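You operate a simulated robot arm through the tools that you are given. There is no shell and no other tool.

You are at the controls of a simulated two-armed robot. One attempt, no reset.

Task
Set the blue and orange pegs in the two-hole plate and push blank UY7 up against them.

It is judged by the outcome, as a careful person would: the job done as asked, and still so three seconds after it is handed in. It fails if anything else is knocked over, pushed out of place, dropped, spilled or broken.

Robot
Two 7-joint arms with two-finger grippers on one trunk that stands fixed in place. Base frame: the origin is at the foot of the trunk, x ahead of it, y to its left, z up; the work surface is at about z = 0.76. Units: m, rad, N and s.
The left shoulder is at [0.078, 0.151, 0.988], the right one opposite. With the tool pointing down near the work surface each hand reaches from about 0.32 to 0.8 m from the base axis, measured 20 degrees to its own side. Payload 2.54 kg a hand.
Tool frame (each hand has its own): the origin (TCP) lies between the finger pads and is the grasp point; the fingertips stand 0.03 m ahead of it; z points along the fingers, y is the line along which they close. The gripper opens to 0.116 m; its body begins 0.095 m behind the TCP.
Orientation is that of the tool frame in the base frame, as a unit quaternion [w, x, y, z]. With the fingers straight down and closing along the base's y, the tool's x points along the base's -x, its y along +y and its z along -z.

Tools
- The arms move only by the tool move_arm. It takes "left_increments", "right_increments" or both (then of equal length, played together; a hand with none holds still); each is a list that holds one entry, the list of rows, each a list of 6 numbers: the shift along the tool's x, y, z in mm, then the turn, a rotation vector about the tool's x, y, z in rad. In form: [[[x, y, z, wx, wy, wz], ...]]. A call has 1 to 20 rows; each row is the pose to reach, as a shift and turn from the pose commanded when the call began, along the tool's axes at that moment. "left_gripper" and "right_gripper" are, for a hand that has rows, the finger opening in mm, from 0 to 116, set as the call begins (left out, the last holds). Each row takes 0.2 s and may step no farther than 0.05 m and 0.15 rad from the row before; otherwise, or with a gripper value out of range, the whole call is refused. A pose out of reach is approached as far as the arm can. The call stops where the force on the tool passes 40 N (or 10 N more than at its start, if that is more) or the arm is blocked; 0.2 s more then pass. The fingers move at their own pace (about 0.072 m/s each) and stop on an object; they squeeze with about 31 N. The grip force told is the motor's: it shows also when the fingers shut on nothing. Time passes only in rows, and 0.2 s behind the last, so rows that repeat a pose let the fingers close. It gives the time, the measured TCP pose, the force on the tool (base axes), the opening and the grip force at its end, in the units of the frame above (readings bear some noise), with the torque about the TCP (base axes, N m) and any sound that the robot's microphone picked up, and new pictures: "views" is both (left out), scene, wrist or none (wrist: the cameras of the hands that moved).
- Cameras (640 x 400 px; columns grow to the right, rows downward): "scene" is now at [0.1548, -0.0309, 1.1417]; the picture's right is [-0.28, -0.96, 0.00], its down [-0.29, 0.08, -0.95] and it looks along [0.92, -0.27, -0.30] (base axes); focal length 334 px, centre (320, 200). "left" rides on the left gripper at [0.069, 0.015, -0.122] in its tool frame; the picture's right is [-0.21, 0.98, 0.00], its down [-0.83, -0.18, -0.53] and it looks along [-0.52, -0.11, 0.85] (tool axes); focal length 251 px, centre (320, 200). "right" rides on the right gripper at [0.069, -0.015, -0.122] in its tool frame; the picture's right is [0.21, 0.98, 0.00], its down [-0.83, 0.18, -0.53] and it looks along [-0.52, 0.11, 0.85] (tool axes); focal length 251 px, centre (320, 200). There is no depth. A picture from a camera that has moved, and an enlarged one, comes with that camera's place and axes in the base frame and with its lens. The place of the scene camera against the robot may be out by one fixed shift of up to 0.012 m in any direction.
- slide_trunk(by): slides the trunk up (or, below 0, down) by that many m; the arms and the scene camera ride with it, the base frame stays. It gives what a move gives, with no picture.
- head_to(pan, tilt): turns the head with the scene camera to pan (to the left, within 1.396 rad either way) and tilt (down, from -0.506 to 1.204), counted from straight ahead of the robot. It gives what a move gives, and a new picture of the scene camera.
- zoom(camera, box): a new picture of the part [left, top, right, bottom] of that camera's present view, enlarged. The clock stands still meanwhile.
- sign_off(): hands the job in; it is judged then, once.

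Nothing tells you positions but the pictures and the camera data. Unless the task says otherwise, let go and move clear before handing in.

The tools are called after ">>>" as a command line: name --argument value ..., lists and objects as JSON in quotes. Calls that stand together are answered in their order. move_arm: Moves the arms, as the interface text tells. Its arguments: {"type":"object","properties":{"left_increments":{"type":"array","items":{"type":"array","items":{"type":"array","items":{"type":"number"}}}},"left_gripper":{"type":"number"},"right_increments":{"type":"array","items":{"type":"array","items":{"type":"array","items":{"type":"number"}}}},"right_gripper":{"type":"number"},"views":{"type":"string","enum":["both","scene","wrist","none"]}},"required":[]} The other tools are called the same way: slide_trunk (by) moves the trunk up or down; head_to (pan, tilt) turns the head that bears the scene camera; zoom (camera, box) takes an enlarged picture of a part of a camera's view; sign_off () hands the job in.

At the start:

```text
time_s: 0.0
left_tcp_pos: [0.4716, 0.0987, 1.0434]
left_tcp_rot: [0.0, -0.001, 1.0, -0.001]
left_ft_force: [-0.5, -0.1, -0.3]
left_wrist_torque: [0.01, 0.02, -0.02]
left_grip_width: 0.116
left_grip_force: 0.1
right_tcp_pos: [0.4464, -0.3063, 1.0505]
right_tcp_rot: [0.0, 0.0, 1.0, 0.0]
right_ft_force: [-0.5, 0.4, 0.0]
right_wrist_torque: [-0.03, -0.04, -0.03]
right_grip_width: 0.1156
right_grip_force: 0.1
trunk travel left (down, up): [-0.225, 0.064]
head pan, tilt (commanded): [-0.283, 0.309]
```

scene: 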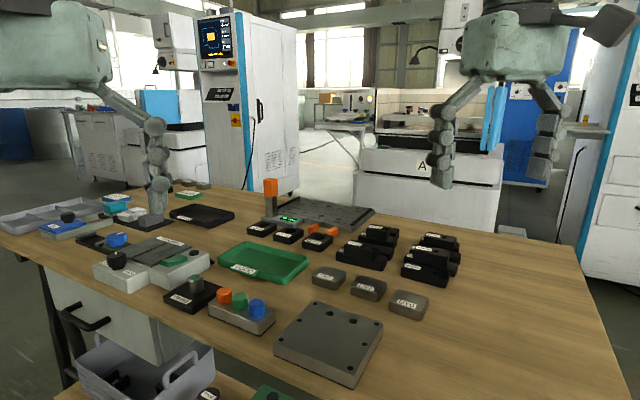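
right: 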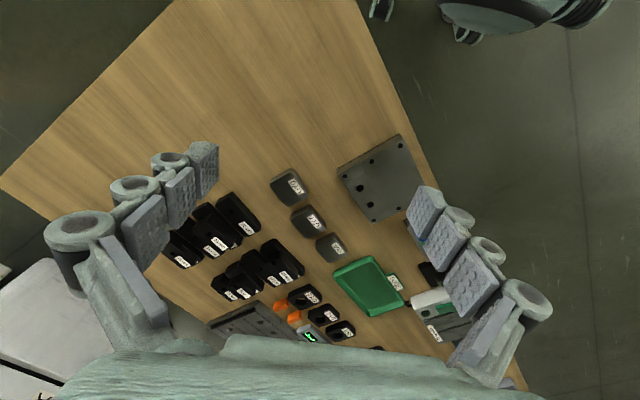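
left: 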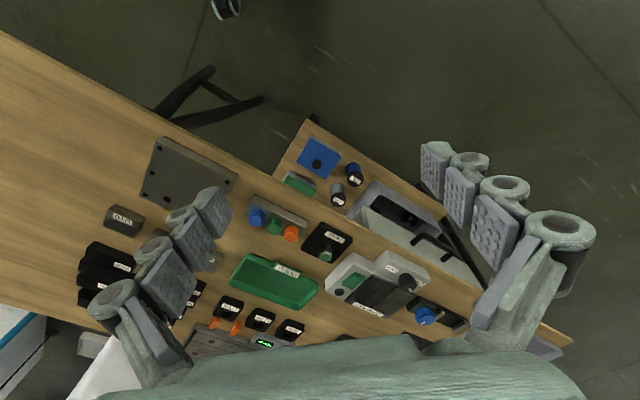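

I see a workbench with a holder of three coloured pegs (orange, green, blue), a grey plate with holes near the front edge, and several grey blanks with labels. I'll zoom in to read labels and find the "two-hole plate".

>>> zoom --camera "scene" --box '[160, 260, 400, 400]'

>>> zoom --camera "scene" --box '[300, 210, 480, 320]'

>>> zoom --camera "scene" --box '[0, 170, 240, 320]'

>>> zoom --camera "right" --box '[250, 120, 450, 245]'

>>> zoom --camera "left" --box '[90, 120, 350, 280]'

```text
2.67 times, centred on (280, 330) of scene
camera zoom: at [0.1548, -0.0309, 1.1417], right [-0.28, -0.96, 0.0], down [-0.29, 0.08, -0.95], along [0.92, -0.27, -0.3], focal length 891 px, centre (427, -147)
```

zoom: 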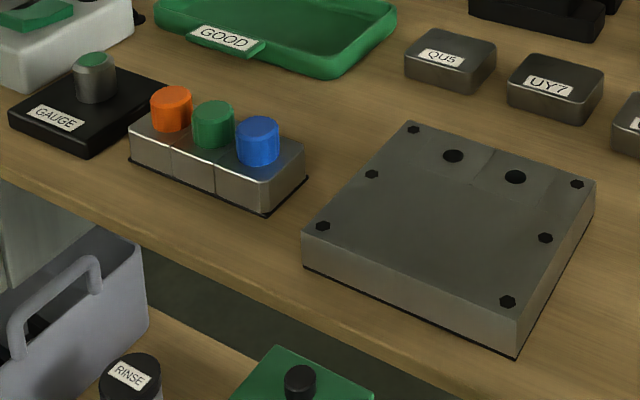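

```text
3.56 times, centred on (390, 265) of scene
camera zoom: at [0.1548, -0.0309, 1.1417], right [-0.28, -0.96, 0.0], down [-0.29, 0.08, -0.95], along [0.92, -0.27, -0.3], focal length 1187 px, centre (71, -31)
```

zoom: 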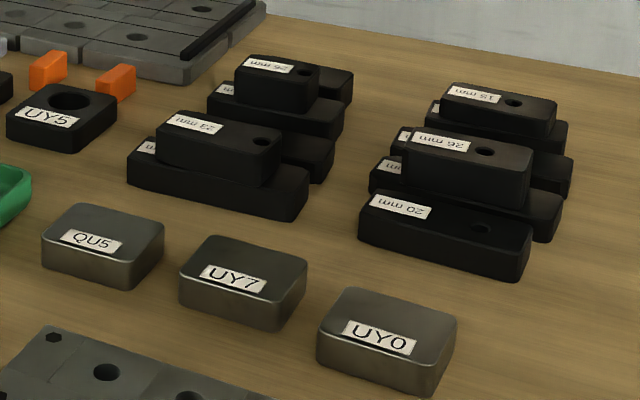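

```text
2.67 times, centred on (120, 245) of scene
camera zoom: at [0.1548, -0.0309, 1.1417], right [-0.28, -0.96, 0.0], down [-0.29, 0.08, -0.95], along [0.92, -0.27, -0.3], focal length 891 px, centre (853, 80)
```

zoom: 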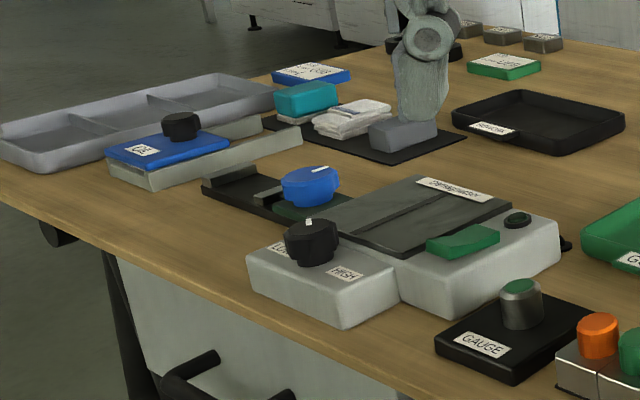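

```text
3.20 times, centred on (350, 182) of right
camera zoom: at [0.3767, -0.3196, 1.1748], right [-0.21, 0.98, 0.0], down [0.83, 0.18, 0.53], along [0.52, 0.11, -0.85], focal length 805 px, centre (224, 256)
```

zoom: 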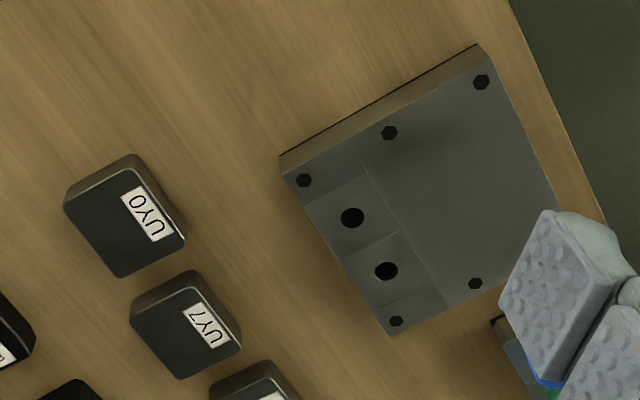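

```text
2.46 times, centred on (220, 200) of left
camera zoom: at [0.4028, 0.1131, 1.1644], right [0.21, 0.98, 0.0], down [0.83, -0.18, 0.53], along [0.52, -0.11, -0.85], focal length 619 px, centre (566, 200)
```

zoom: 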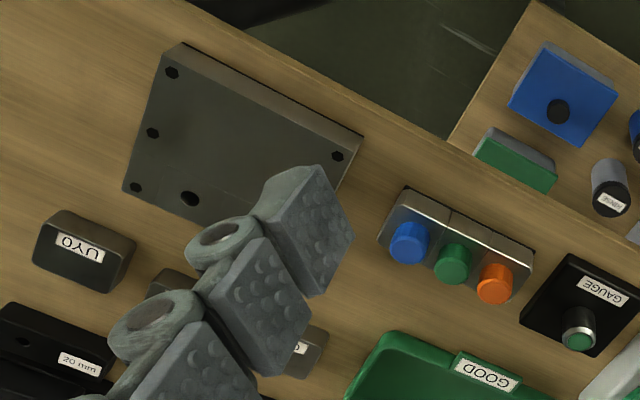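

The two-hole plate is the grey block near the front edge (two larger holes on its far side); the peg rack (orange, green, blue) sits left of it, and blank UY7 is the middle of the three grey blanks. I'll move the left hand out of the way and bring the right hand above the peg rack for a closer view.

>>> move_arm --left_increments '[[[10, 36, 0, 0, 0, 0], [20, 72, 0, 0, 0, 0], [30, 108, 0, 0, 0, 0], [40, 144, 0, 0, 0, 0], [50, 180, 0, 0, 0, 0], [60, 216, 0, 0, 0, 0], [70, 250, 0, 0, 0, 0], [70, 250, 0, 0, 0, 0]]]' --right_increments '[[[-17, 31, 8, 0, 0, 0], [-34, 62, 16, 0, 0, 0], [-51, 93, 24, 0, 0, 0], [-68, 124, 32, 0, 0, 0], [-85, 155, 40, 0, 0, 0], [-102, 186, 48, 0, 0, 0], [-119, 217, 56, 0, 0, 0], [-135, 246, 65, 0, 0, 0]]]' --views "both"

```text
time_s: 1.8
left_tcp_pos: [0.4011, 0.3487, 1.0427]
left_tcp_rot: [0.0, -0.001, 1.0, 0.0]
left_ft_force: [0.3, 0.1, -0.3]
left_wrist_torque: [0.02, -0.03, 0.01]
left_grip_width: 0.1159
left_grip_force: 0.0
right_tcp_pos: [0.5398, -0.1325, 1.0048]
right_tcp_rot: [0.002, 0.0, 1.0, 0.0]
right_ft_force: [-0.8, 0.5, -0.7]
right_wrist_torque: [-0.03, -0.02, -0.01]
right_grip_width: 0.1157
right_grip_force: 0.1
right hand out of reach, approached as far as the arm can: row 6, 7, 8
trunk travel left (down, up): [-0.225, 0.064]
head pan, tilt (commanded): [-0.283, 0.309]
camera scene: at [0.1545, -0.0308, 1.1417], right [-0.28, -0.96, 0.0], down [-0.29, 0.08, -0.95], along [0.92, -0.27, -0.3], focal length 334 px, centre (320, 200)
camera right: at [0.47, -0.147, 1.1283], right [-0.21, 0.98, 0.0], down [0.83, 0.18, 0.53], along [0.52, 0.11, -0.84], focal length 251 px, centre (320, 200)
camera left: at [0.3315, 0.3634, 1.1643], right [0.21, 0.98, 0.0], down [0.83, -0.18, 0.53], along [0.52, -0.12, -0.85], focal length 251 px, centre (320, 200)
```

scene: 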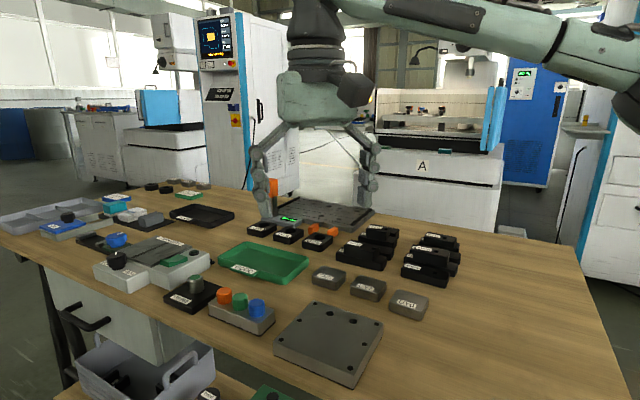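
right: 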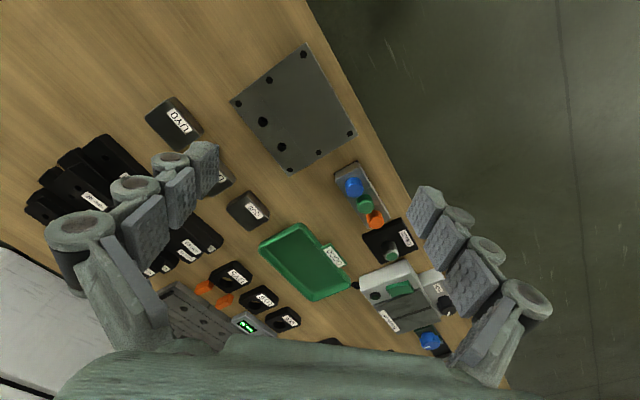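
left: 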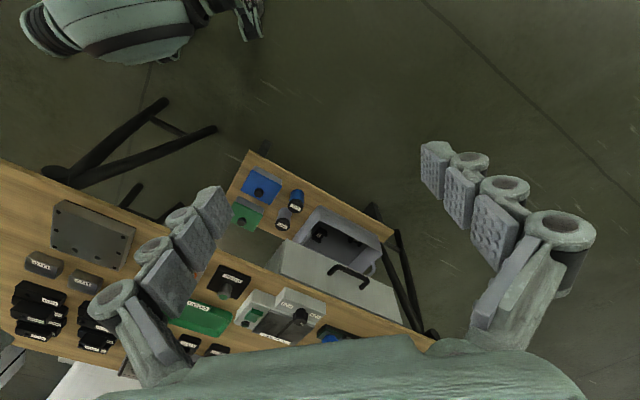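

The right arm reaches its limit this far across at that height, but the camera now sees the plate and rack. I'll zoom in to measure them.

>>> zoom --camera "right" --box '[220, 40, 420, 165]'

>>> zoom --camera "right" --box '[300, 145, 440, 275]'

>>> zoom --camera "right" --box '[130, 80, 290, 240]'

```text
3.20 times, centred on (320, 102) of right
camera zoom: at [0.47, -0.147, 1.1283], right [-0.21, 0.98, 0.0], down [0.83, 0.18, 0.53], along [0.52, 0.11, -0.84], focal length 805 px, centre (320, 512)
```

zoom: 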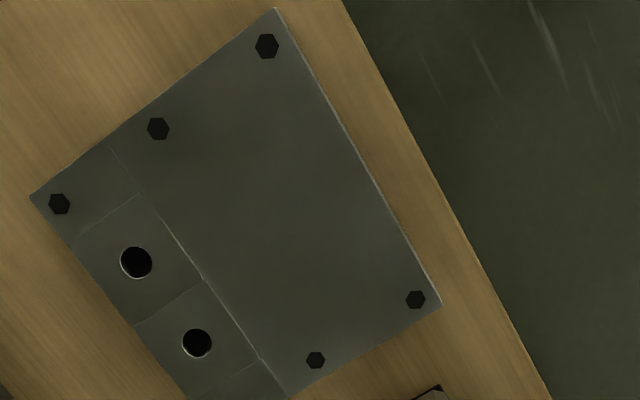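

```text
3.08 times, centred on (370, 210) of right
camera zoom: at [0.47, -0.147, 1.1283], right [-0.21, 0.98, 0.0], down [0.83, 0.18, 0.53], along [0.52, 0.11, -0.84], focal length 774 px, centre (166, 169)
```

zoom: 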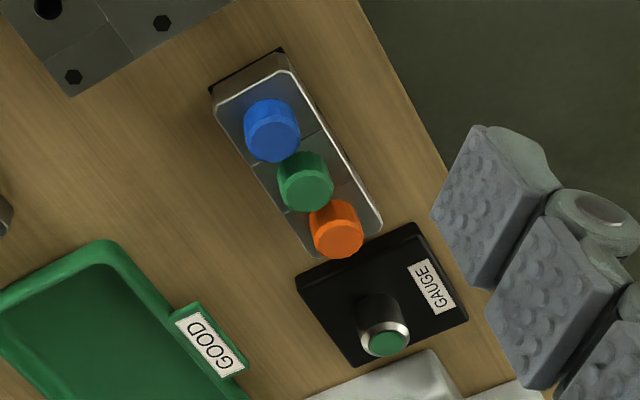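

```text
2.50 times, centred on (210, 160) of right
camera zoom: at [0.47, -0.147, 1.1283], right [-0.21, 0.98, 0.0], down [0.83, 0.18, 0.53], along [0.52, 0.11, -0.84], focal length 629 px, centre (595, 300)
```

zoom: 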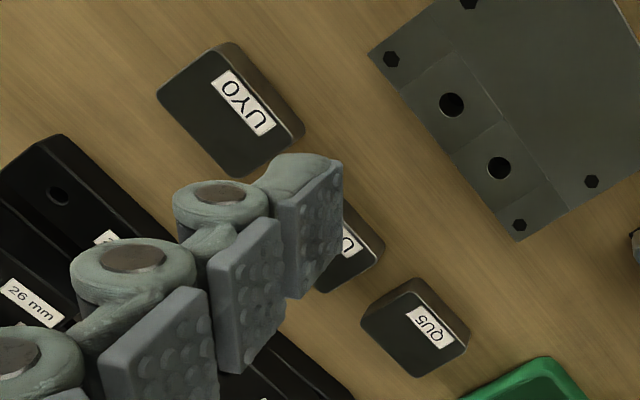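

Plate holes measure about A (0.576, −0.204) and B (0.606, −0.175) with the plate top near z≈0.783; the peg rack is around (0.63, −0.05). I'll test whether the right hand reaches farther across when lower.

>>> move_arm --right_increments '[[[0, 0, 35, 0, 0, 0], [0, 0, 70, 0, 0, 0]]]' --views "none"

```text
time_s: 2.4
left_tcp_pos: [0.4012, 0.3471, 1.0434]
left_tcp_rot: [-0.001, -0.001, 1.0, -0.001]
left_ft_force: [1.1, -0.9, 0.7]
left_wrist_torque: [-0.01, 0.02, 0.04]
left_grip_width: 0.1158
left_grip_force: 0.1
right_tcp_pos: [0.5413, -0.1348, 0.937]
right_tcp_rot: [0.0, -0.001, 1.0, 0.001]
right_ft_force: [0.5, -0.2, -0.9]
right_wrist_torque: [0.01, 0.02, -0.01]
right_grip_width: 0.116
right_grip_force: 0.0
trunk travel left (down, up): [-0.225, 0.064]
head pan, tilt (commanded): [-0.283, 0.309]
```

The commanded pose follows the reached pose, so it is safe to continue from here. I'll move toward the rack at this lower height and look.

>>> move_arm --right_increments '[[[-12, 22, 6, 0, 0, 0], [-24, 45, 12, 0, 0, 0], [-30, 70, 17, 0, 0, 0]]]' --views "wrist"

```text
time_s: 3.2
left_tcp_pos: [0.4002, 0.3495, 1.0424]
left_tcp_rot: [0.0, -0.001, 1.0, -0.001]
left_ft_force: [-0.3, 0.7, -0.2]
left_wrist_torque: [0.02, 0.03, -0.02]
left_grip_width: 0.116
left_grip_force: 0.0
right_tcp_pos: [0.5446, -0.1087, 0.9155]
right_tcp_rot: [0.001, 0.0, 1.0, 0.001]
right_ft_force: [-0.2, -0.7, -0.8]
right_wrist_torque: [0.0, 0.02, -0.01]
right_grip_width: 0.1161
right_grip_force: 0.0
right hand out of reach, approached as far as the arm can: row 1, 2, 3
trunk travel left (down, up): [-0.225, 0.064]
head pan, tilt (commanded): [-0.283, 0.309]
camera right: at [0.4755, -0.1241, 1.0386], right [-0.21, 0.98, 0.0], down [0.82, 0.18, 0.54], along [0.52, 0.12, -0.84], focal length 251 px, centre (320, 200)
```

right: 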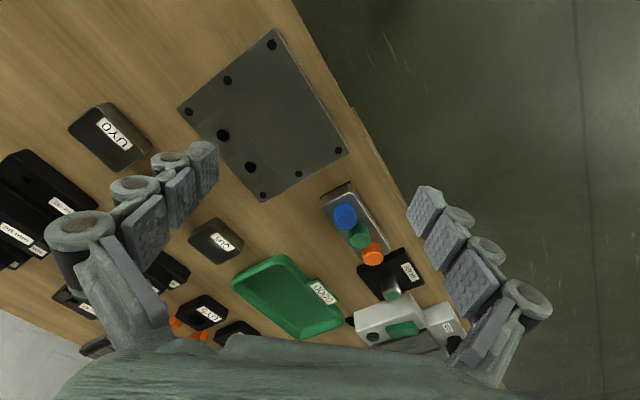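

The right hand stalls at about y = −0.109 with this yaw. The rack runs about 45°, so I need the hand yawed anyway; I'll turn it 45° counter-clockwise (seen from above) and see whether that frees the reach.

>>> move_arm --right_increments '[[[5, -5, 0, 0, 0, -0.13], [5, -5, 0, 0, 0, -0.26], [5, -5, 0, 0, 0, -0.39], [5, -5, 0, 0, 0, -0.52], [5, -5, 0, 0, 0, -0.65], [5, -5, 0, 0, 0, -0.78]]]' --views "none"

```text
time_s: 4.6
left_tcp_pos: [0.4005, 0.349, 1.0427]
left_tcp_rot: [0.0, -0.001, 1.0, 0.0]
left_ft_force: [0.2, 1.0, -0.1]
left_wrist_torque: [-0.02, -0.03, -0.02]
left_grip_width: 0.1159
left_grip_force: 0.0
right_tcp_pos: [0.54, -0.1151, 0.9146]
right_tcp_rot: [0.0, -0.381, 0.924, 0.0]
right_ft_force: [-0.8, 0.1, -0.6]
right_wrist_torque: [0.0, -0.03, 0.01]
right_grip_width: 0.1159
right_grip_force: 0.0
trunk travel left (down, up): [-0.225, 0.064]
head pan, tilt (commanded): [-0.283, 0.309]
```

The hand is now yawed 45° so that its closing line is across the rack. I'll move toward the rack for a closer look.

>>> move_arm --right_increments '[[[-15, -6, 0, 0, 0, 0], [-30, -12, 0, 0, 0, 0], [-46, -17, 0, 0, 0, 0], [-46, -17, 0, 0, 0, 0]]]' --views "wrist"

```text
time_s: 5.6
left_tcp_pos: [0.4003, 0.3476, 1.0427]
left_tcp_rot: [0.0, -0.002, 1.0, -0.001]
left_ft_force: [0.7, -0.6, -0.5]
left_wrist_torque: [0.01, -0.01, 0.0]
left_grip_width: 0.1159
left_grip_force: 0.1
right_tcp_pos: [0.5629, -0.1221, 0.9121]
right_tcp_rot: [0.001, -0.381, 0.925, 0.0]
right_ft_force: [-0.9, -0.1, 0.3]
right_wrist_torque: [0.06, -0.02, 0.03]
right_grip_width: 0.1161
right_grip_force: 0.0
right hand out of reach, approached as far as the arm can: row 1, 2, 3, 4
trunk travel left (down, up): [-0.225, 0.064]
head pan, tilt (commanded): [-0.283, 0.309]
camera right: at [0.5232, -0.1797, 1.0348], right [-0.84, 0.54, 0.0], down [0.46, 0.71, 0.54], along [0.29, 0.45, -0.84], focal length 251 px, centre (320, 200)
```

right: 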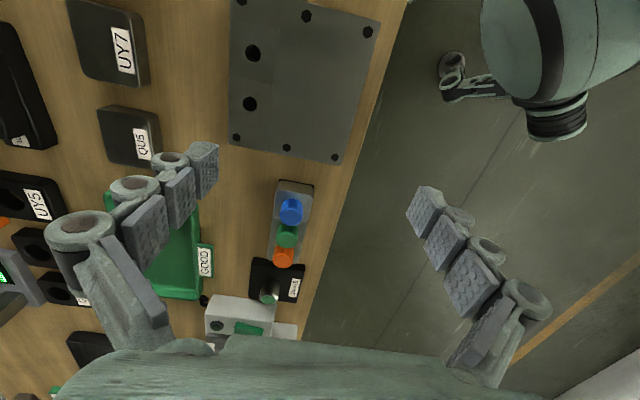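

The hand still stalls short of the rack, so something in the arm's posture limits it. I'll look at the arm from the scene camera to understand.

>>> head_to --pan -0.3 --tilt 0.1

>>> zoom --camera "right" --box '[220, 150, 360, 340]'

```text
time_s: 6.3
left_tcp_pos: [0.4005, 0.3486, 1.0434]
left_tcp_rot: [0.0, -0.001, 1.0, -0.001]
left_ft_force: [0.1, 0.2, 0.3]
left_wrist_torque: [0.04, 0.04, 0.0]
left_grip_width: 0.1159
left_grip_force: 0.0
right_tcp_pos: [0.5624, -0.1208, 0.9122]
right_tcp_rot: [0.001, -0.38, 0.925, 0.0]
right_ft_force: [0.1, 0.1, 0.0]
right_wrist_torque: [0.02, 0.02, 0.0]
right_grip_width: 0.1162
right_grip_force: 0.0
trunk travel left (down, up): [-0.225, 0.064]
head pan, tilt (commanded): [-0.3, 0.099]
camera scene: at [0.1532, -0.0321, 1.1611], right [-0.3, -0.96, 0.0], down [-0.1, 0.03, -0.99], along [0.95, -0.29, -0.1], focal length 334 px, centre (320, 200)
```

scene: 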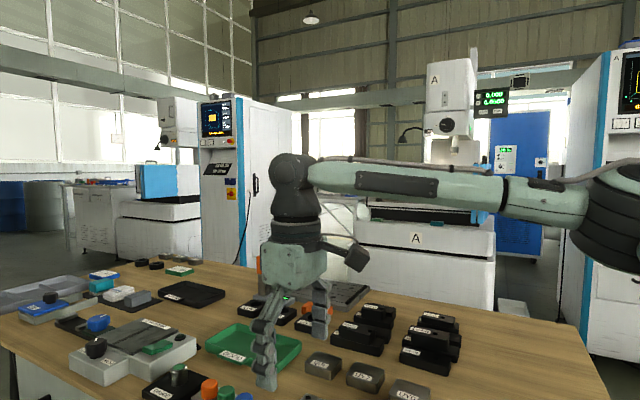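

```text
2.11 times, centred on (290, 245) of right
camera zoom: at [0.5231, -0.1796, 1.035], right [-0.84, 0.54, 0.0], down [0.46, 0.71, 0.54], along [0.29, 0.45, -0.84], focal length 529 px, centre (383, 105)
```

zoom: 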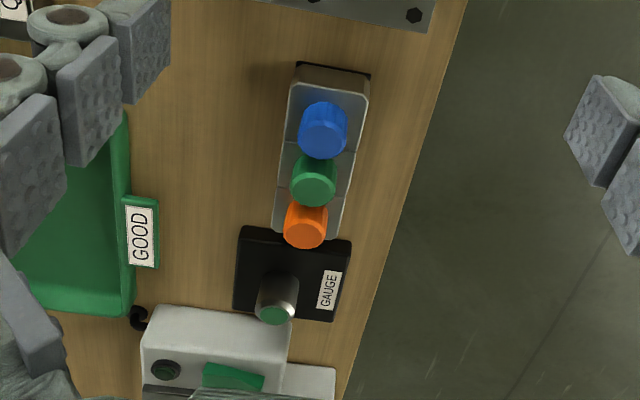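

The forearm comes from an elbow far out to the right; the rack is at the edge of this posture's reach. I'll zoom in more on the pegs to measure them before choosing which hand to use.

>>> zoom --camera "right" --box '[260, 170, 340, 230]'

>>> zoom --camera "right" --box '[250, 210, 330, 270]'

>>> head_to --pan -0.15 --tilt 0.6

```text
6.67 times, centred on (300, 200) of right
camera zoom: at [0.5231, -0.1796, 1.035], right [-0.84, 0.54, 0.0], down [0.46, 0.71, 0.54], along [0.29, 0.45, -0.84], focal length 1676 px, centre (453, 200)
```

zoom: 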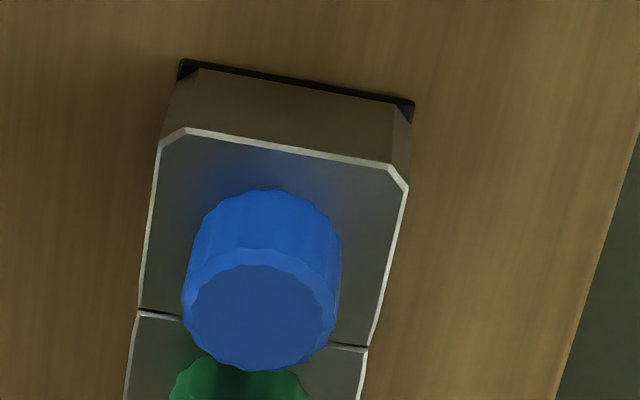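

```text
6.67 times, centred on (290, 240) of right
camera zoom: at [0.5231, -0.1796, 1.035], right [-0.84, 0.54, 0.0], down [0.46, 0.71, 0.54], along [0.29, 0.45, -0.84], focal length 1676 px, centre (520, -67)
```

zoom: 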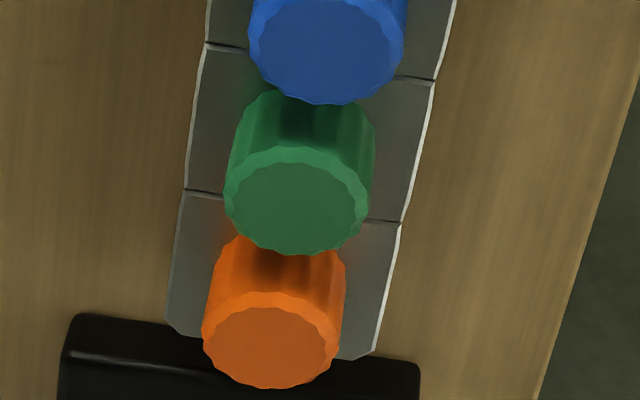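

```text
time_s: 7.3
left_tcp_pos: [0.4003, 0.3485, 1.0414]
left_tcp_rot: [0.0, -0.001, 1.0, -0.001]
left_ft_force: [-0.6, 0.0, -0.4]
left_wrist_torque: [-0.02, 0.03, 0.0]
left_grip_width: 0.1156
left_grip_force: 0.0
right_tcp_pos: [0.5612, -0.121, 0.9123]
right_tcp_rot: [0.001, -0.38, 0.925, 0.0]
right_ft_force: [-0.5, 0.3, -0.5]
right_wrist_torque: [0.01, -0.01, 0.01]
right_grip_width: 0.1163
right_grip_force: 0.0
trunk travel left (down, up): [-0.225, 0.064]
head pan, tilt (commanded): [-0.15, 0.6]
camera scene: at [0.1526, -0.0181, 1.1151], right [-0.15, -0.99, 0.0], down [-0.56, 0.08, -0.83], along [0.82, -0.12, -0.56], focal length 334 px, centre (320, 200)
```

scene: 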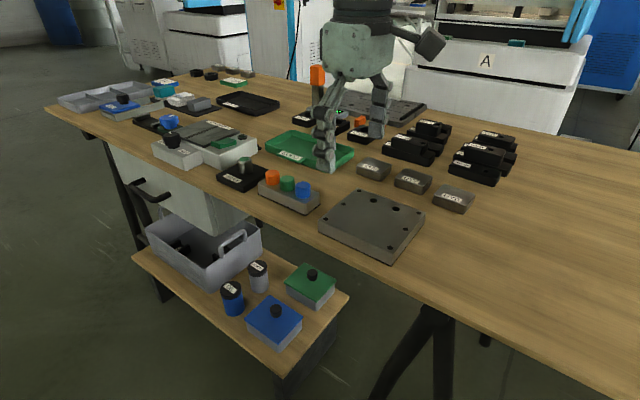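

Peg positions come out about blue (0.637, −0.063), green (0.661, −0.040), orange (0.685, −0.015), with rack top near z≈0.798 and cap tops ≈0.818. I'll look toward the right shoulder/elbow to understand the reach limit.

>>> head_to --pan -0.9 --tilt 0.0

```text
time_s: 8.4
left_tcp_pos: [0.4006, 0.3482, 1.0413]
left_tcp_rot: [0.0, -0.001, 1.0, -0.001]
left_ft_force: [0.0, -0.4, 0.6]
left_wrist_torque: [0.03, 0.01, 0.04]
left_grip_width: 0.1159
left_grip_force: 0.1
right_tcp_pos: [0.5625, -0.1204, 0.9123]
right_tcp_rot: [0.0, -0.38, 0.925, 0.001]
right_ft_force: [-0.3, -0.3, 0.3]
right_wrist_torque: [0.0, -0.03, -0.01]
right_grip_width: 0.1161
right_grip_force: 0.1
trunk travel left (down, up): [-0.225, 0.064]
head pan, tilt (commanded): [-0.901, 0.0]
camera scene: at [0.1212, -0.0754, 1.1701], right [-0.78, -0.62, 0.0], down [0.0, 0.0, -1.0], along [0.62, -0.78, 0.0], focal length 334 px, centre (320, 200)
```

scene: 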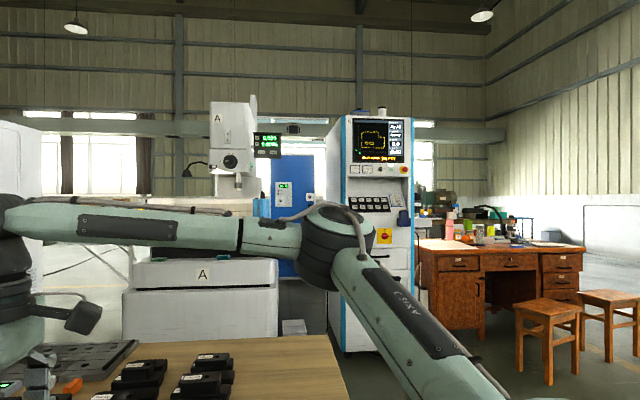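

The elbow is strongly bent and sits lower than the wrist, so the wrist bend is probably the limiting joint; raising the trunk and working lower should help. I'll raise the trunk and then descend toward the rack.

>>> slide_trunk --by 0.06

>>> head_to --pan -0.2 --tilt 0.55

>>> move_arm --right_increments '[[[0, 0, 35, 0, 0, 0], [0, 0, 70, 0, 0, 0]]]' --views "none"

```text
time_s: 9.4
left_tcp_pos: [0.3998, 0.3477, 1.1012]
left_tcp_rot: [-0.001, 0.0, 1.0, -0.001]
left_ft_force: [0.1, 0.1, -0.4]
left_wrist_torque: [0.01, 0.01, 0.0]
left_grip_width: 0.1161
left_grip_force: 0.0
right_tcp_pos: [0.5617, -0.1197, 0.9712]
right_tcp_rot: [0.001, -0.38, 0.925, 0.001]
right_ft_force: [0.1, -0.1, 0.0]
right_wrist_torque: [-0.02, 0.01, 0.02]
right_grip_width: 0.1162
right_grip_force: 0.0
trunk travel left (down, up): [-0.285, 0.004]
head pan, tilt (commanded): [-0.901, 0.0]
```

```text
time_s: 10.4
left_tcp_pos: [0.4006, 0.3493, 1.102]
left_tcp_rot: [-0.001, -0.001, 1.0, -0.001]
left_ft_force: [0.6, -0.4, 0.2]
left_wrist_torque: [-0.01, 0.01, -0.02]
left_grip_width: 0.116
left_grip_force: 0.0
right_tcp_pos: [0.5619, -0.1208, 0.9721]
right_tcp_rot: [0.001, -0.38, 0.925, 0.0]
right_ft_force: [-0.4, 0.0, -0.4]
right_wrist_torque: [-0.03, 0.0, -0.01]
right_grip_width: 0.1161
right_grip_force: 0.1
trunk travel left (down, up): [-0.285, 0.004]
head pan, tilt (commanded): [-0.201, 0.55]
camera scene: at [0.1532, -0.0229, 1.1795], right [-0.2, -0.98, 0.0], down [-0.51, 0.1, -0.85], along [0.84, -0.17, -0.52], focal length 334 px, centre (320, 200)
```

scene: 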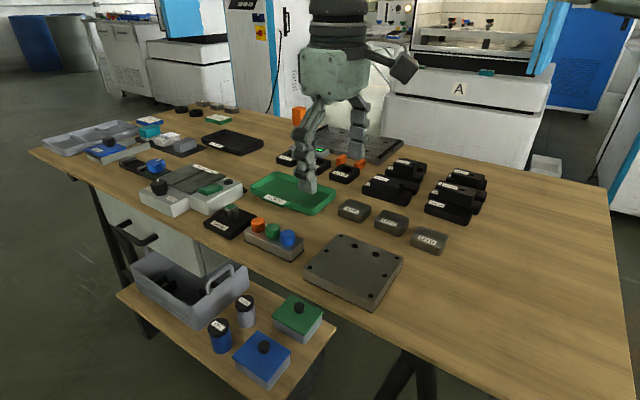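

```text
time_s: 11.0
left_tcp_pos: [0.4003, 0.3482, 1.1013]
left_tcp_rot: [-0.001, -0.001, 1.0, -0.001]
left_ft_force: [-0.7, 0.2, 0.7]
left_wrist_torque: [-0.01, 0.01, -0.01]
left_grip_width: 0.116
left_grip_force: 0.0
right_tcp_pos: [0.5634, -0.1221, 0.9011]
right_tcp_rot: [0.0, -0.38, 0.925, 0.0]
right_ft_force: [0.1, 1.0, 0.0]
right_wrist_torque: [-0.03, 0.02, 0.01]
right_grip_width: 0.1158
right_grip_force: 0.0
trunk travel left (down, up): [-0.285, 0.004]
head pan, tilt (commanded): [-0.201, 0.55]
```

The trunk is up and the hand is at (0.563, −0.122, 0.90). Trying again to move toward the rack.

>>> move_arm --right_increments '[[[-28, -5, 0, 0, 0, 0], [-56, -10, 0, 0, 0, 0], [-56, -10, 0, 0, 0, 0]]]' --views "wrist"

```text
time_s: 11.8
left_tcp_pos: [0.3991, 0.348, 1.1031]
left_tcp_rot: [0.0, -0.001, 1.0, -0.001]
left_ft_force: [-0.6, -0.4, 0.6]
left_wrist_torque: [-0.01, -0.02, 0.05]
left_grip_width: 0.1161
left_grip_force: 0.1
right_tcp_pos: [0.5758, -0.1298, 0.9053]
right_tcp_rot: [0.002, -0.38, 0.925, 0.001]
right_ft_force: [1.3, -1.0, 0.1]
right_wrist_torque: [0.0, -0.02, 0.01]
right_grip_width: 0.1162
right_grip_force: 0.1
right hand out of reach, approached as far as the arm can: row 1, 2, 3
trunk travel left (down, up): [-0.285, 0.004]
head pan, tilt (commanded): [-0.201, 0.55]
camera right: at [0.5367, -0.1881, 1.0292], right [-0.84, 0.54, 0.0], down [0.46, 0.71, 0.54], along [0.29, 0.45, -0.84], focal length 251 px, centre (320, 200)
```

right: 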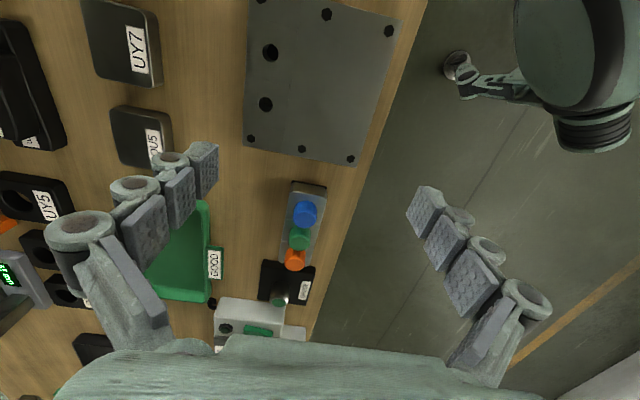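

The limit seems to depend on where the wrist is, not on yaw or height. Tilting the hand about its closing axis (fingers leaning forward along the rack) keeps the wrist back while still gripping pegs squarely, so I'll try a 0.5 rad tilt.

>>> move_arm --right_increments '[[[0, 0, 0, 0, -0.125, 0], [0, 0, 0, 0, -0.25, 0], [0, 0, 0, 0, -0.375, 0], [0, 0, 0, 0, -0.5, 0], [0, 0, 0, 0, -0.5, 0]]]' --views "none"

```text
time_s: 13.0
left_tcp_pos: [0.4011, 0.3492, 1.1021]
left_tcp_rot: [0.001, -0.001, 1.0, -0.001]
left_ft_force: [-0.3, -0.2, 0.3]
left_wrist_torque: [-0.02, -0.02, -0.02]
left_grip_width: 0.1161
left_grip_force: 0.0
right_tcp_pos: [0.5746, -0.1287, 0.9068]
right_tcp_rot: [0.231, -0.368, 0.896, 0.095]
right_ft_force: [-0.1, -0.2, 0.8]
right_wrist_torque: [0.02, -0.03, -0.02]
right_grip_width: 0.116
right_grip_force: 0.0
trunk travel left (down, up): [-0.285, 0.004]
head pan, tilt (commanded): [-0.201, 0.55]
```

The tilt succeeded without moving the TCP. Now I'll try to advance toward the blue peg at safe height.

>>> move_arm --right_increments '[[[-20, 1, 14, 0, 0, 0], [-41, 2, 28, 0, 0, 0], [-61, 3, 42, 0, 0, 0], [-61, 3, 42, 0, 0, 0]]]' --views "both"

```text
time_s: 14.0
left_tcp_pos: [0.3996, 0.3476, 1.1021]
left_tcp_rot: [0.0, -0.001, 1.0, -0.001]
left_ft_force: [0.5, -0.7, -0.1]
left_wrist_torque: [0.0, 0.01, 0.0]
left_grip_width: 0.1161
left_grip_force: 0.1
right_tcp_pos: [0.6255, -0.0754, 0.8998]
right_tcp_rot: [0.23, -0.368, 0.896, 0.094]
right_ft_force: [0.4, 0.5, 0.3]
right_wrist_torque: [-0.01, 0.02, 0.0]
right_grip_width: 0.1159
right_grip_force: 0.0
trunk travel left (down, up): [-0.285, 0.004]
head pan, tilt (commanded): [-0.201, 0.55]
camera scene: at [0.1532, -0.0227, 1.1795], right [-0.2, -0.98, 0.0], down [-0.51, 0.1, -0.85], along [0.84, -0.17, -0.52], focal length 334 px, centre (320, 200)
camera right: at [0.5504, -0.1686, 0.9738], right [-0.82, 0.56, -0.1], down [0.2, 0.46, 0.87], along [0.53, 0.69, -0.49], focal length 251 px, centre (320, 200)
```

scene: 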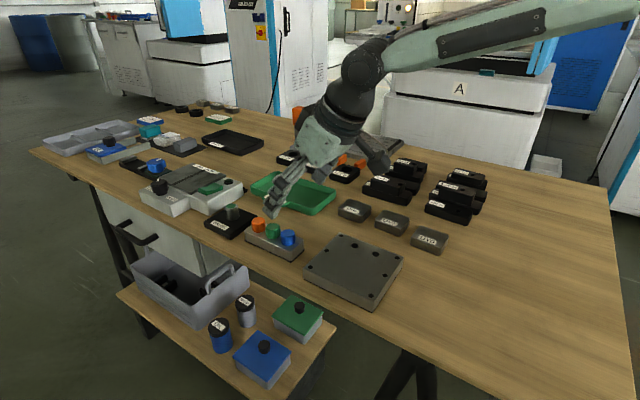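
right: 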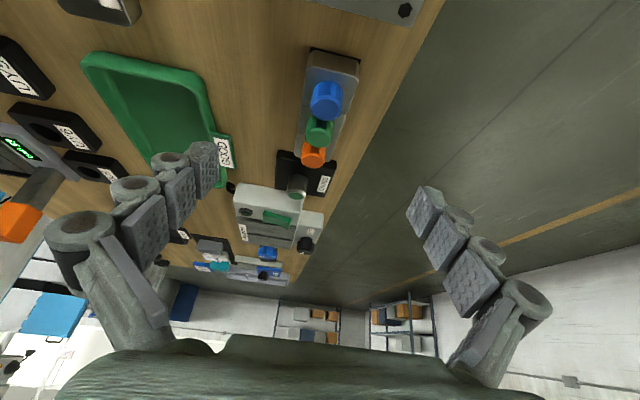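

The tilted hand reaches here at (0.6255, −0.0754, 0.90), close to the blue peg. I'll zoom in to refine the peg positions.

>>> zoom --camera "right" --box '[280, 40, 380, 130]'

>>> zoom --camera "right" --box '[270, 100, 370, 190]'

>>> zoom --camera "scene" --box '[200, 150, 340, 270]'

```text
4.44 times, centred on (330, 85) of right
camera zoom: at [0.5504, -0.1686, 0.9738], right [-0.82, 0.56, -0.1], down [0.2, 0.46, 0.87], along [0.53, 0.69, -0.49], focal length 1118 px, centre (276, 711)
```

zoom: 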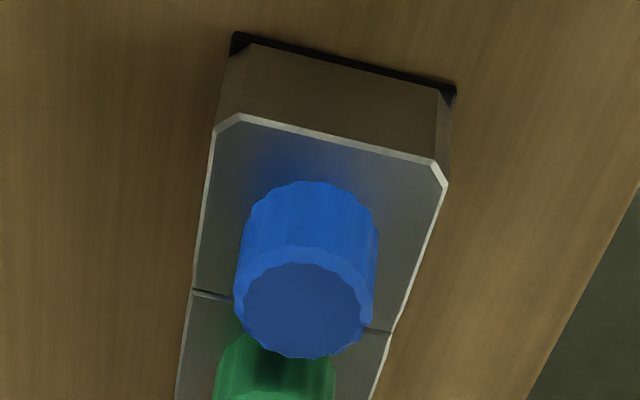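

```text
4.44 times, centred on (320, 145) of right
camera zoom: at [0.5504, -0.1686, 0.9738], right [-0.82, 0.56, -0.1], down [0.2, 0.46, 0.87], along [0.53, 0.69, -0.49], focal length 1118 px, centre (320, 444)
```

zoom: 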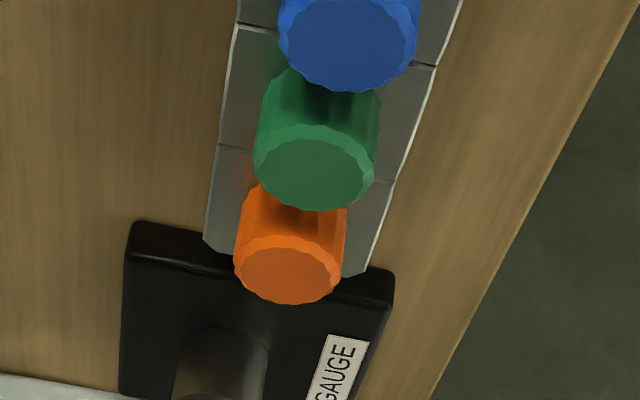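

```text
3.33 times, centred on (270, 210) of scene
camera zoom: at [0.1532, -0.0227, 1.1795], right [-0.2, -0.98, 0.0], down [-0.51, 0.1, -0.85], along [0.84, -0.17, -0.52], focal length 1113 px, centre (487, 167)
```

zoom: 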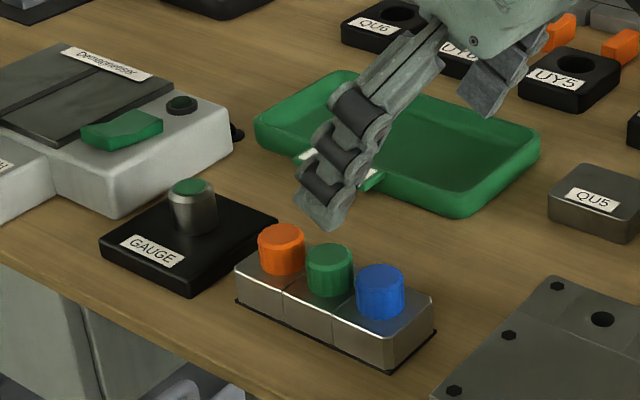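

Refined pegs: blue (0.637, −0.063), green (0.661, −0.039), orange (0.686, −0.014). I'll narrow the fingers to 48 mm and hover just above the blue peg to check alignment between the fingers.

>>> move_arm --right_increments '[[[3, 1, 15, 0, 0, 0], [6, 1, 31, 0, 0, 0], [6, 1, 31, 0, 0, 0]]]' --right_gripper 48 --views "both"

```text
time_s: 14.8
left_tcp_pos: [0.4006, 0.348, 1.1031]
left_tcp_rot: [0.0, -0.001, 1.0, -0.001]
left_ft_force: [-0.2, -0.2, -1.6]
left_wrist_torque: [0.02, 0.0, -0.01]
left_grip_width: 0.116
left_grip_force: 0.1
right_tcp_pos: [0.631, -0.0672, 0.8694]
right_tcp_rot: [0.23, -0.369, 0.896, 0.094]
right_ft_force: [-0.3, -0.2, -0.3]
right_wrist_torque: [0.0, -0.05, 0.02]
right_grip_width: 0.048
right_grip_force: 0.0
trunk travel left (down, up): [-0.285, 0.004]
head pan, tilt (commanded): [-0.201, 0.55]
camera scene: at [0.1531, -0.0227, 1.1795], right [-0.2, -0.98, 0.0], down [-0.51, 0.1, -0.85], along [0.84, -0.17, -0.52], focal length 334 px, centre (320, 200)
camera right: at [0.5566, -0.1606, 0.9434], right [-0.82, 0.56, -0.1], down [0.2, 0.46, 0.87], along [0.53, 0.69, -0.49], focal length 251 px, centre (320, 200)
```

scene: 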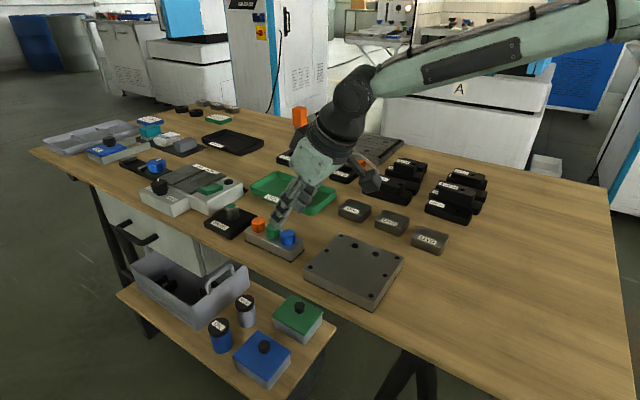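
right: 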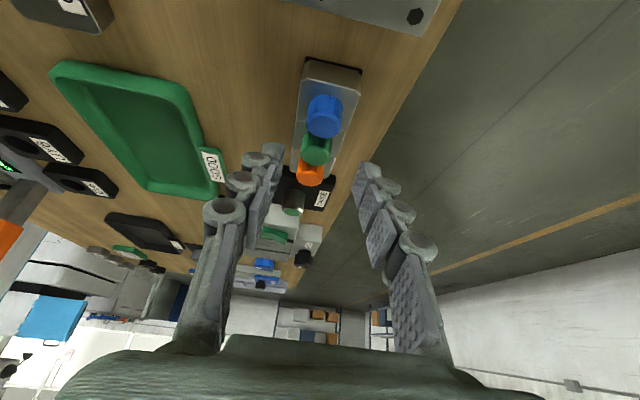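

The fingers straddle the rack line above the blue peg. I'll zoom in to check centring before going down.

>>> zoom --camera "right" --box '[240, 50, 400, 200]'

>>> zoom --camera "scene" --box '[220, 160, 340, 270]'

```text
2.67 times, centred on (320, 125) of right
camera zoom: at [0.5566, -0.1606, 0.9434], right [-0.82, 0.56, -0.1], down [0.2, 0.46, 0.87], along [0.53, 0.69, -0.49], focal length 670 px, centre (320, 400)
```

zoom: 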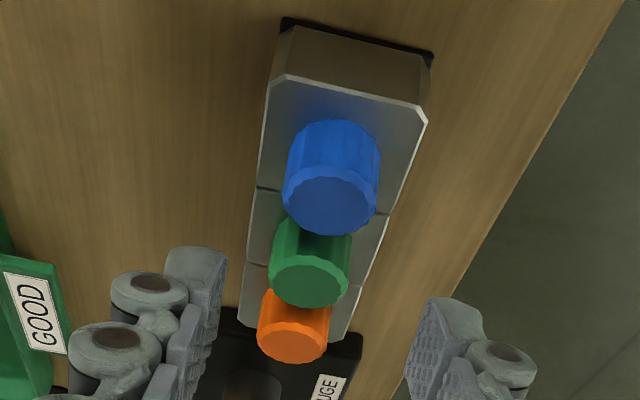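

```text
3.64 times, centred on (280, 215) of scene
camera zoom: at [0.1531, -0.0227, 1.1795], right [-0.2, -0.98, 0.0], down [-0.51, 0.1, -0.85], along [0.84, -0.17, -0.52], focal length 1214 px, centre (466, 146)
```

zoom: 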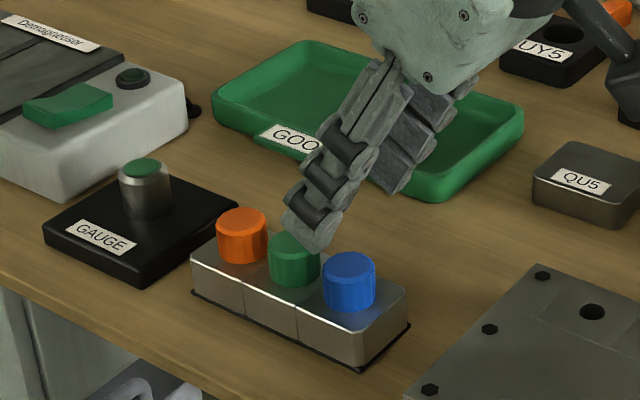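

Blue looks centred between the fingers. I'll zoom in on the rack's near end to pin down its height before descending.

>>> zoom --camera "right" --box '[296, 50, 366, 100]'

>>> zoom --camera "right" --box '[296, 90, 366, 140]'

>>> zoom --camera "scene" --box '[240, 205, 320, 265]'

```text
8.00 times, centred on (331, 75) of right
camera zoom: at [0.5566, -0.1606, 0.9434], right [-0.82, 0.56, -0.1], down [0.2, 0.46, 0.87], along [0.53, 0.69, -0.49], focal length 2012 px, centre (232, 1200)
```

zoom: 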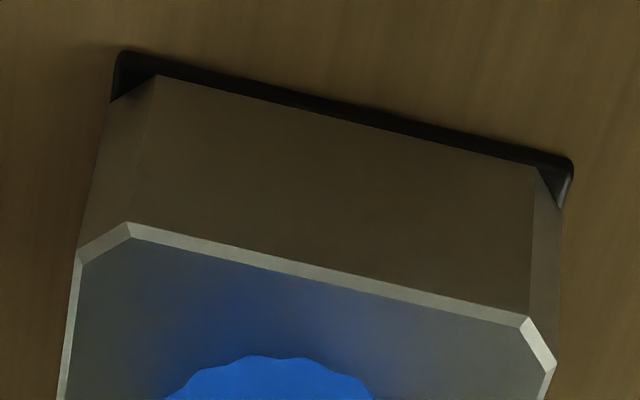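

```text
8.00 times, centred on (331, 115) of right
camera zoom: at [0.5566, -0.1606, 0.9434], right [-0.82, 0.56, -0.1], down [0.2, 0.46, 0.87], along [0.53, 0.69, -0.49], focal length 2012 px, centre (232, 880)
```

zoom: 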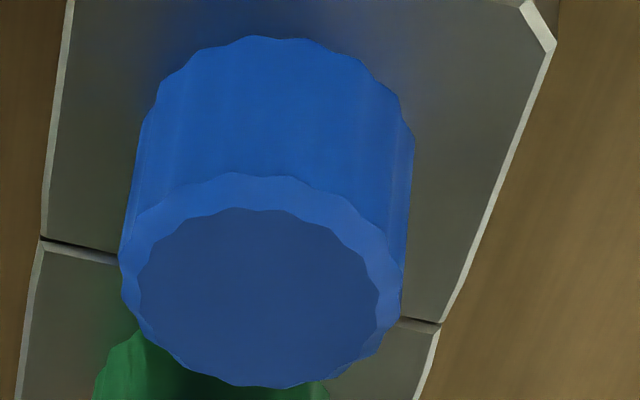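

```text
6.67 times, centred on (280, 235) of scene
camera zoom: at [0.1531, -0.0227, 1.1795], right [-0.2, -0.98, 0.0], down [-0.51, 0.1, -0.85], along [0.84, -0.17, -0.52], focal length 2226 px, centre (587, -33)
```

zoom: 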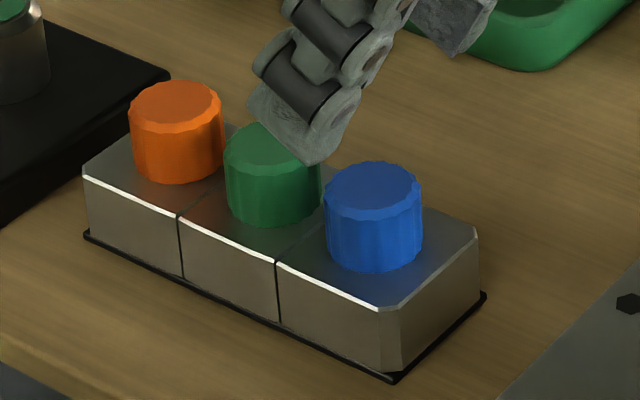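

The rack is lower than I first thought: top at z≈0.781 and cap tops ≈0.801, which puts blue at about (0.645, −0.0535), green (0.671, −0.027), orange (0.698, 0.000). I'll correct the position and descend part way over blue.

>>> move_arm --right_increments '[[[-10.2, 0, 5.5, 0, 0, 0], [-2, 0, 20.5, 0, 0, 0], [6.3, 0, 35.5, 0, 0, 0], [6.3, 0, 35.5, 0, 0, 0]]]' --views "both"

>>> zoom --camera "scene" --box '[230, 180, 330, 260]'

>>> zoom --camera "right" --box '[240, 70, 400, 200]'

```text
time_s: 15.8
left_tcp_pos: [0.4001, 0.3479, 1.1025]
left_tcp_rot: [-0.001, -0.001, 1.0, -0.001]
left_ft_force: [-0.7, 0.3, 0.4]
left_wrist_torque: [0.01, 0.01, 0.0]
left_grip_width: 0.1158
left_grip_force: 0.1
right_tcp_pos: [0.6376, -0.0611, 0.8364]
right_tcp_rot: [0.231, -0.368, 0.895, 0.096]
right_ft_force: [-0.5, 0.1, -0.7]
right_wrist_torque: [-0.02, 0.01, 0.01]
right_grip_width: 0.0481
right_grip_force: 0.0
right hand out of reach, approached as far as the arm can: row 3, 4
trunk travel left (down, up): [-0.285, 0.004]
head pan, tilt (commanded): [-0.201, 0.55]
camera scene: at [0.1532, -0.0228, 1.1795], right [-0.2, -0.98, 0.0], down [-0.51, 0.1, -0.85], along [0.84, -0.17, -0.52], focal length 334 px, centre (320, 200)
camera right: at [0.5623, -0.1556, 0.9107], right [-0.82, 0.56, -0.1], down [0.2, 0.46, 0.87], along [0.53, 0.69, -0.49], focal length 251 px, centre (320, 200)
```

scene: 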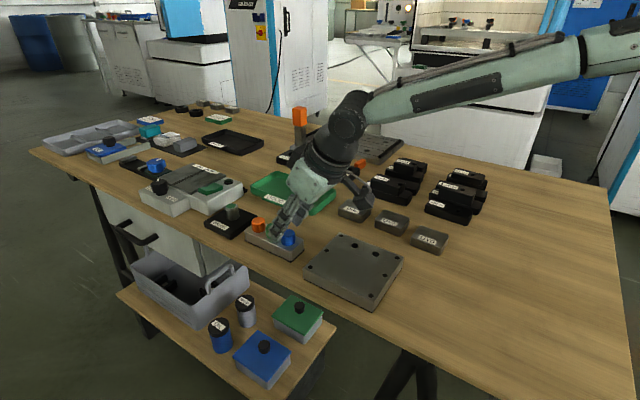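
right: 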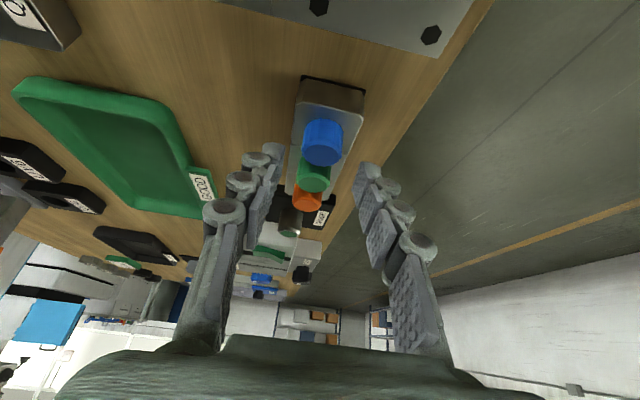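

```text
5.00 times, centred on (280, 220) of scene
camera zoom: at [0.1532, -0.0228, 1.1795], right [-0.2, -0.98, 0.0], down [-0.51, 0.1, -0.85], along [0.84, -0.17, -0.52], focal length 1670 px, centre (520, 100)
```

zoom: 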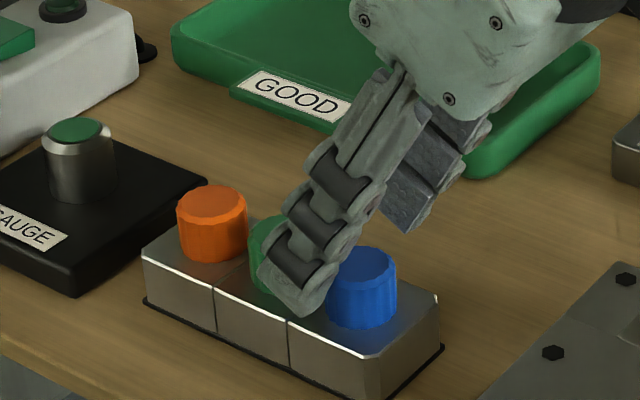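

```text
3.08 times, centred on (320, 135) of right
camera zoom: at [0.5623, -0.1556, 0.9107], right [-0.82, 0.56, -0.1], down [0.2, 0.46, 0.87], along [0.53, 0.69, -0.49], focal length 774 px, centre (320, 400)
```

zoom: 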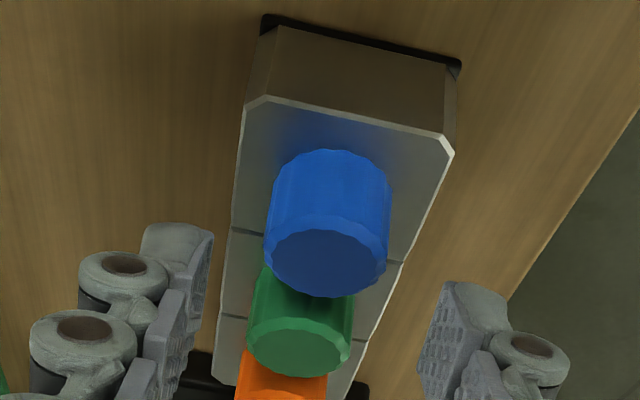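

The reach ends just about here, but the trunk can lower the hand straight down without moving the arm joints. The blue cap is centred between the fingers (offset <1 mm), so I'll lower the trunk 19 mm.

>>> slide_trunk --by -0.019

>>> zoom --camera "right" --box '[240, 90, 400, 220]'

>>> zoom --camera "scene" --box '[230, 180, 330, 260]'

```text
time_s: 16.5
left_tcp_pos: [0.4, 0.3483, 1.0841]
left_tcp_rot: [0.0, -0.001, 1.0, -0.001]
left_ft_force: [0.4, 0.2, 0.6]
left_wrist_torque: [0.01, 0.0, -0.02]
left_grip_width: 0.1162
left_grip_force: 0.1
right_tcp_pos: [0.6365, -0.0612, 0.817]
right_tcp_rot: [0.231, -0.369, 0.895, 0.095]
right_ft_force: [0.4, -0.5, 0.6]
right_wrist_torque: [0.0, 0.03, 0.02]
right_grip_width: 0.048
right_grip_force: 0.0
trunk travel left (down, up): [-0.266, 0.023]
head pan, tilt (commanded): [-0.201, 0.55]
```

```text
3.08 times, centred on (320, 155) of right
camera zoom: at [0.5621, -0.1556, 0.8921], right [-0.82, 0.56, -0.1], down [0.2, 0.46, 0.87], along [0.53, 0.69, -0.49], focal length 774 px, centre (320, 338)
```

zoom: 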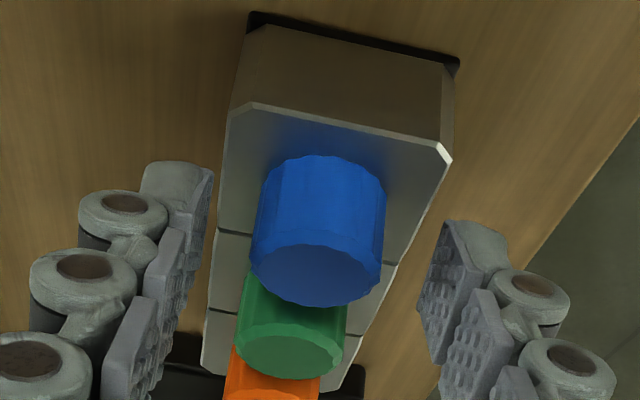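

```text
5.00 times, centred on (280, 220) of scene
camera zoom: at [0.1529, -0.0228, 1.1606], right [-0.2, -0.98, 0.0], down [-0.51, 0.1, -0.85], along [0.84, -0.17, -0.52], focal length 1670 px, centre (520, 100)
```

zoom: 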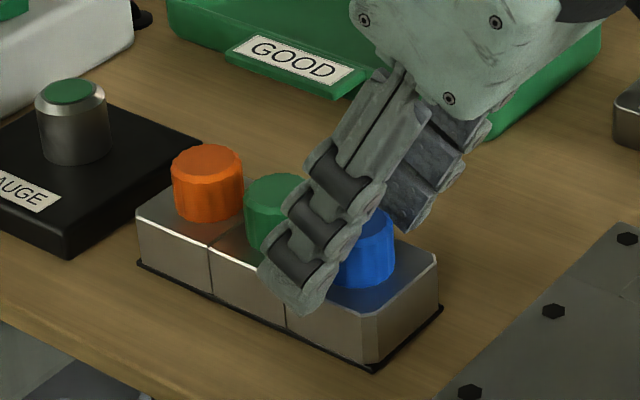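

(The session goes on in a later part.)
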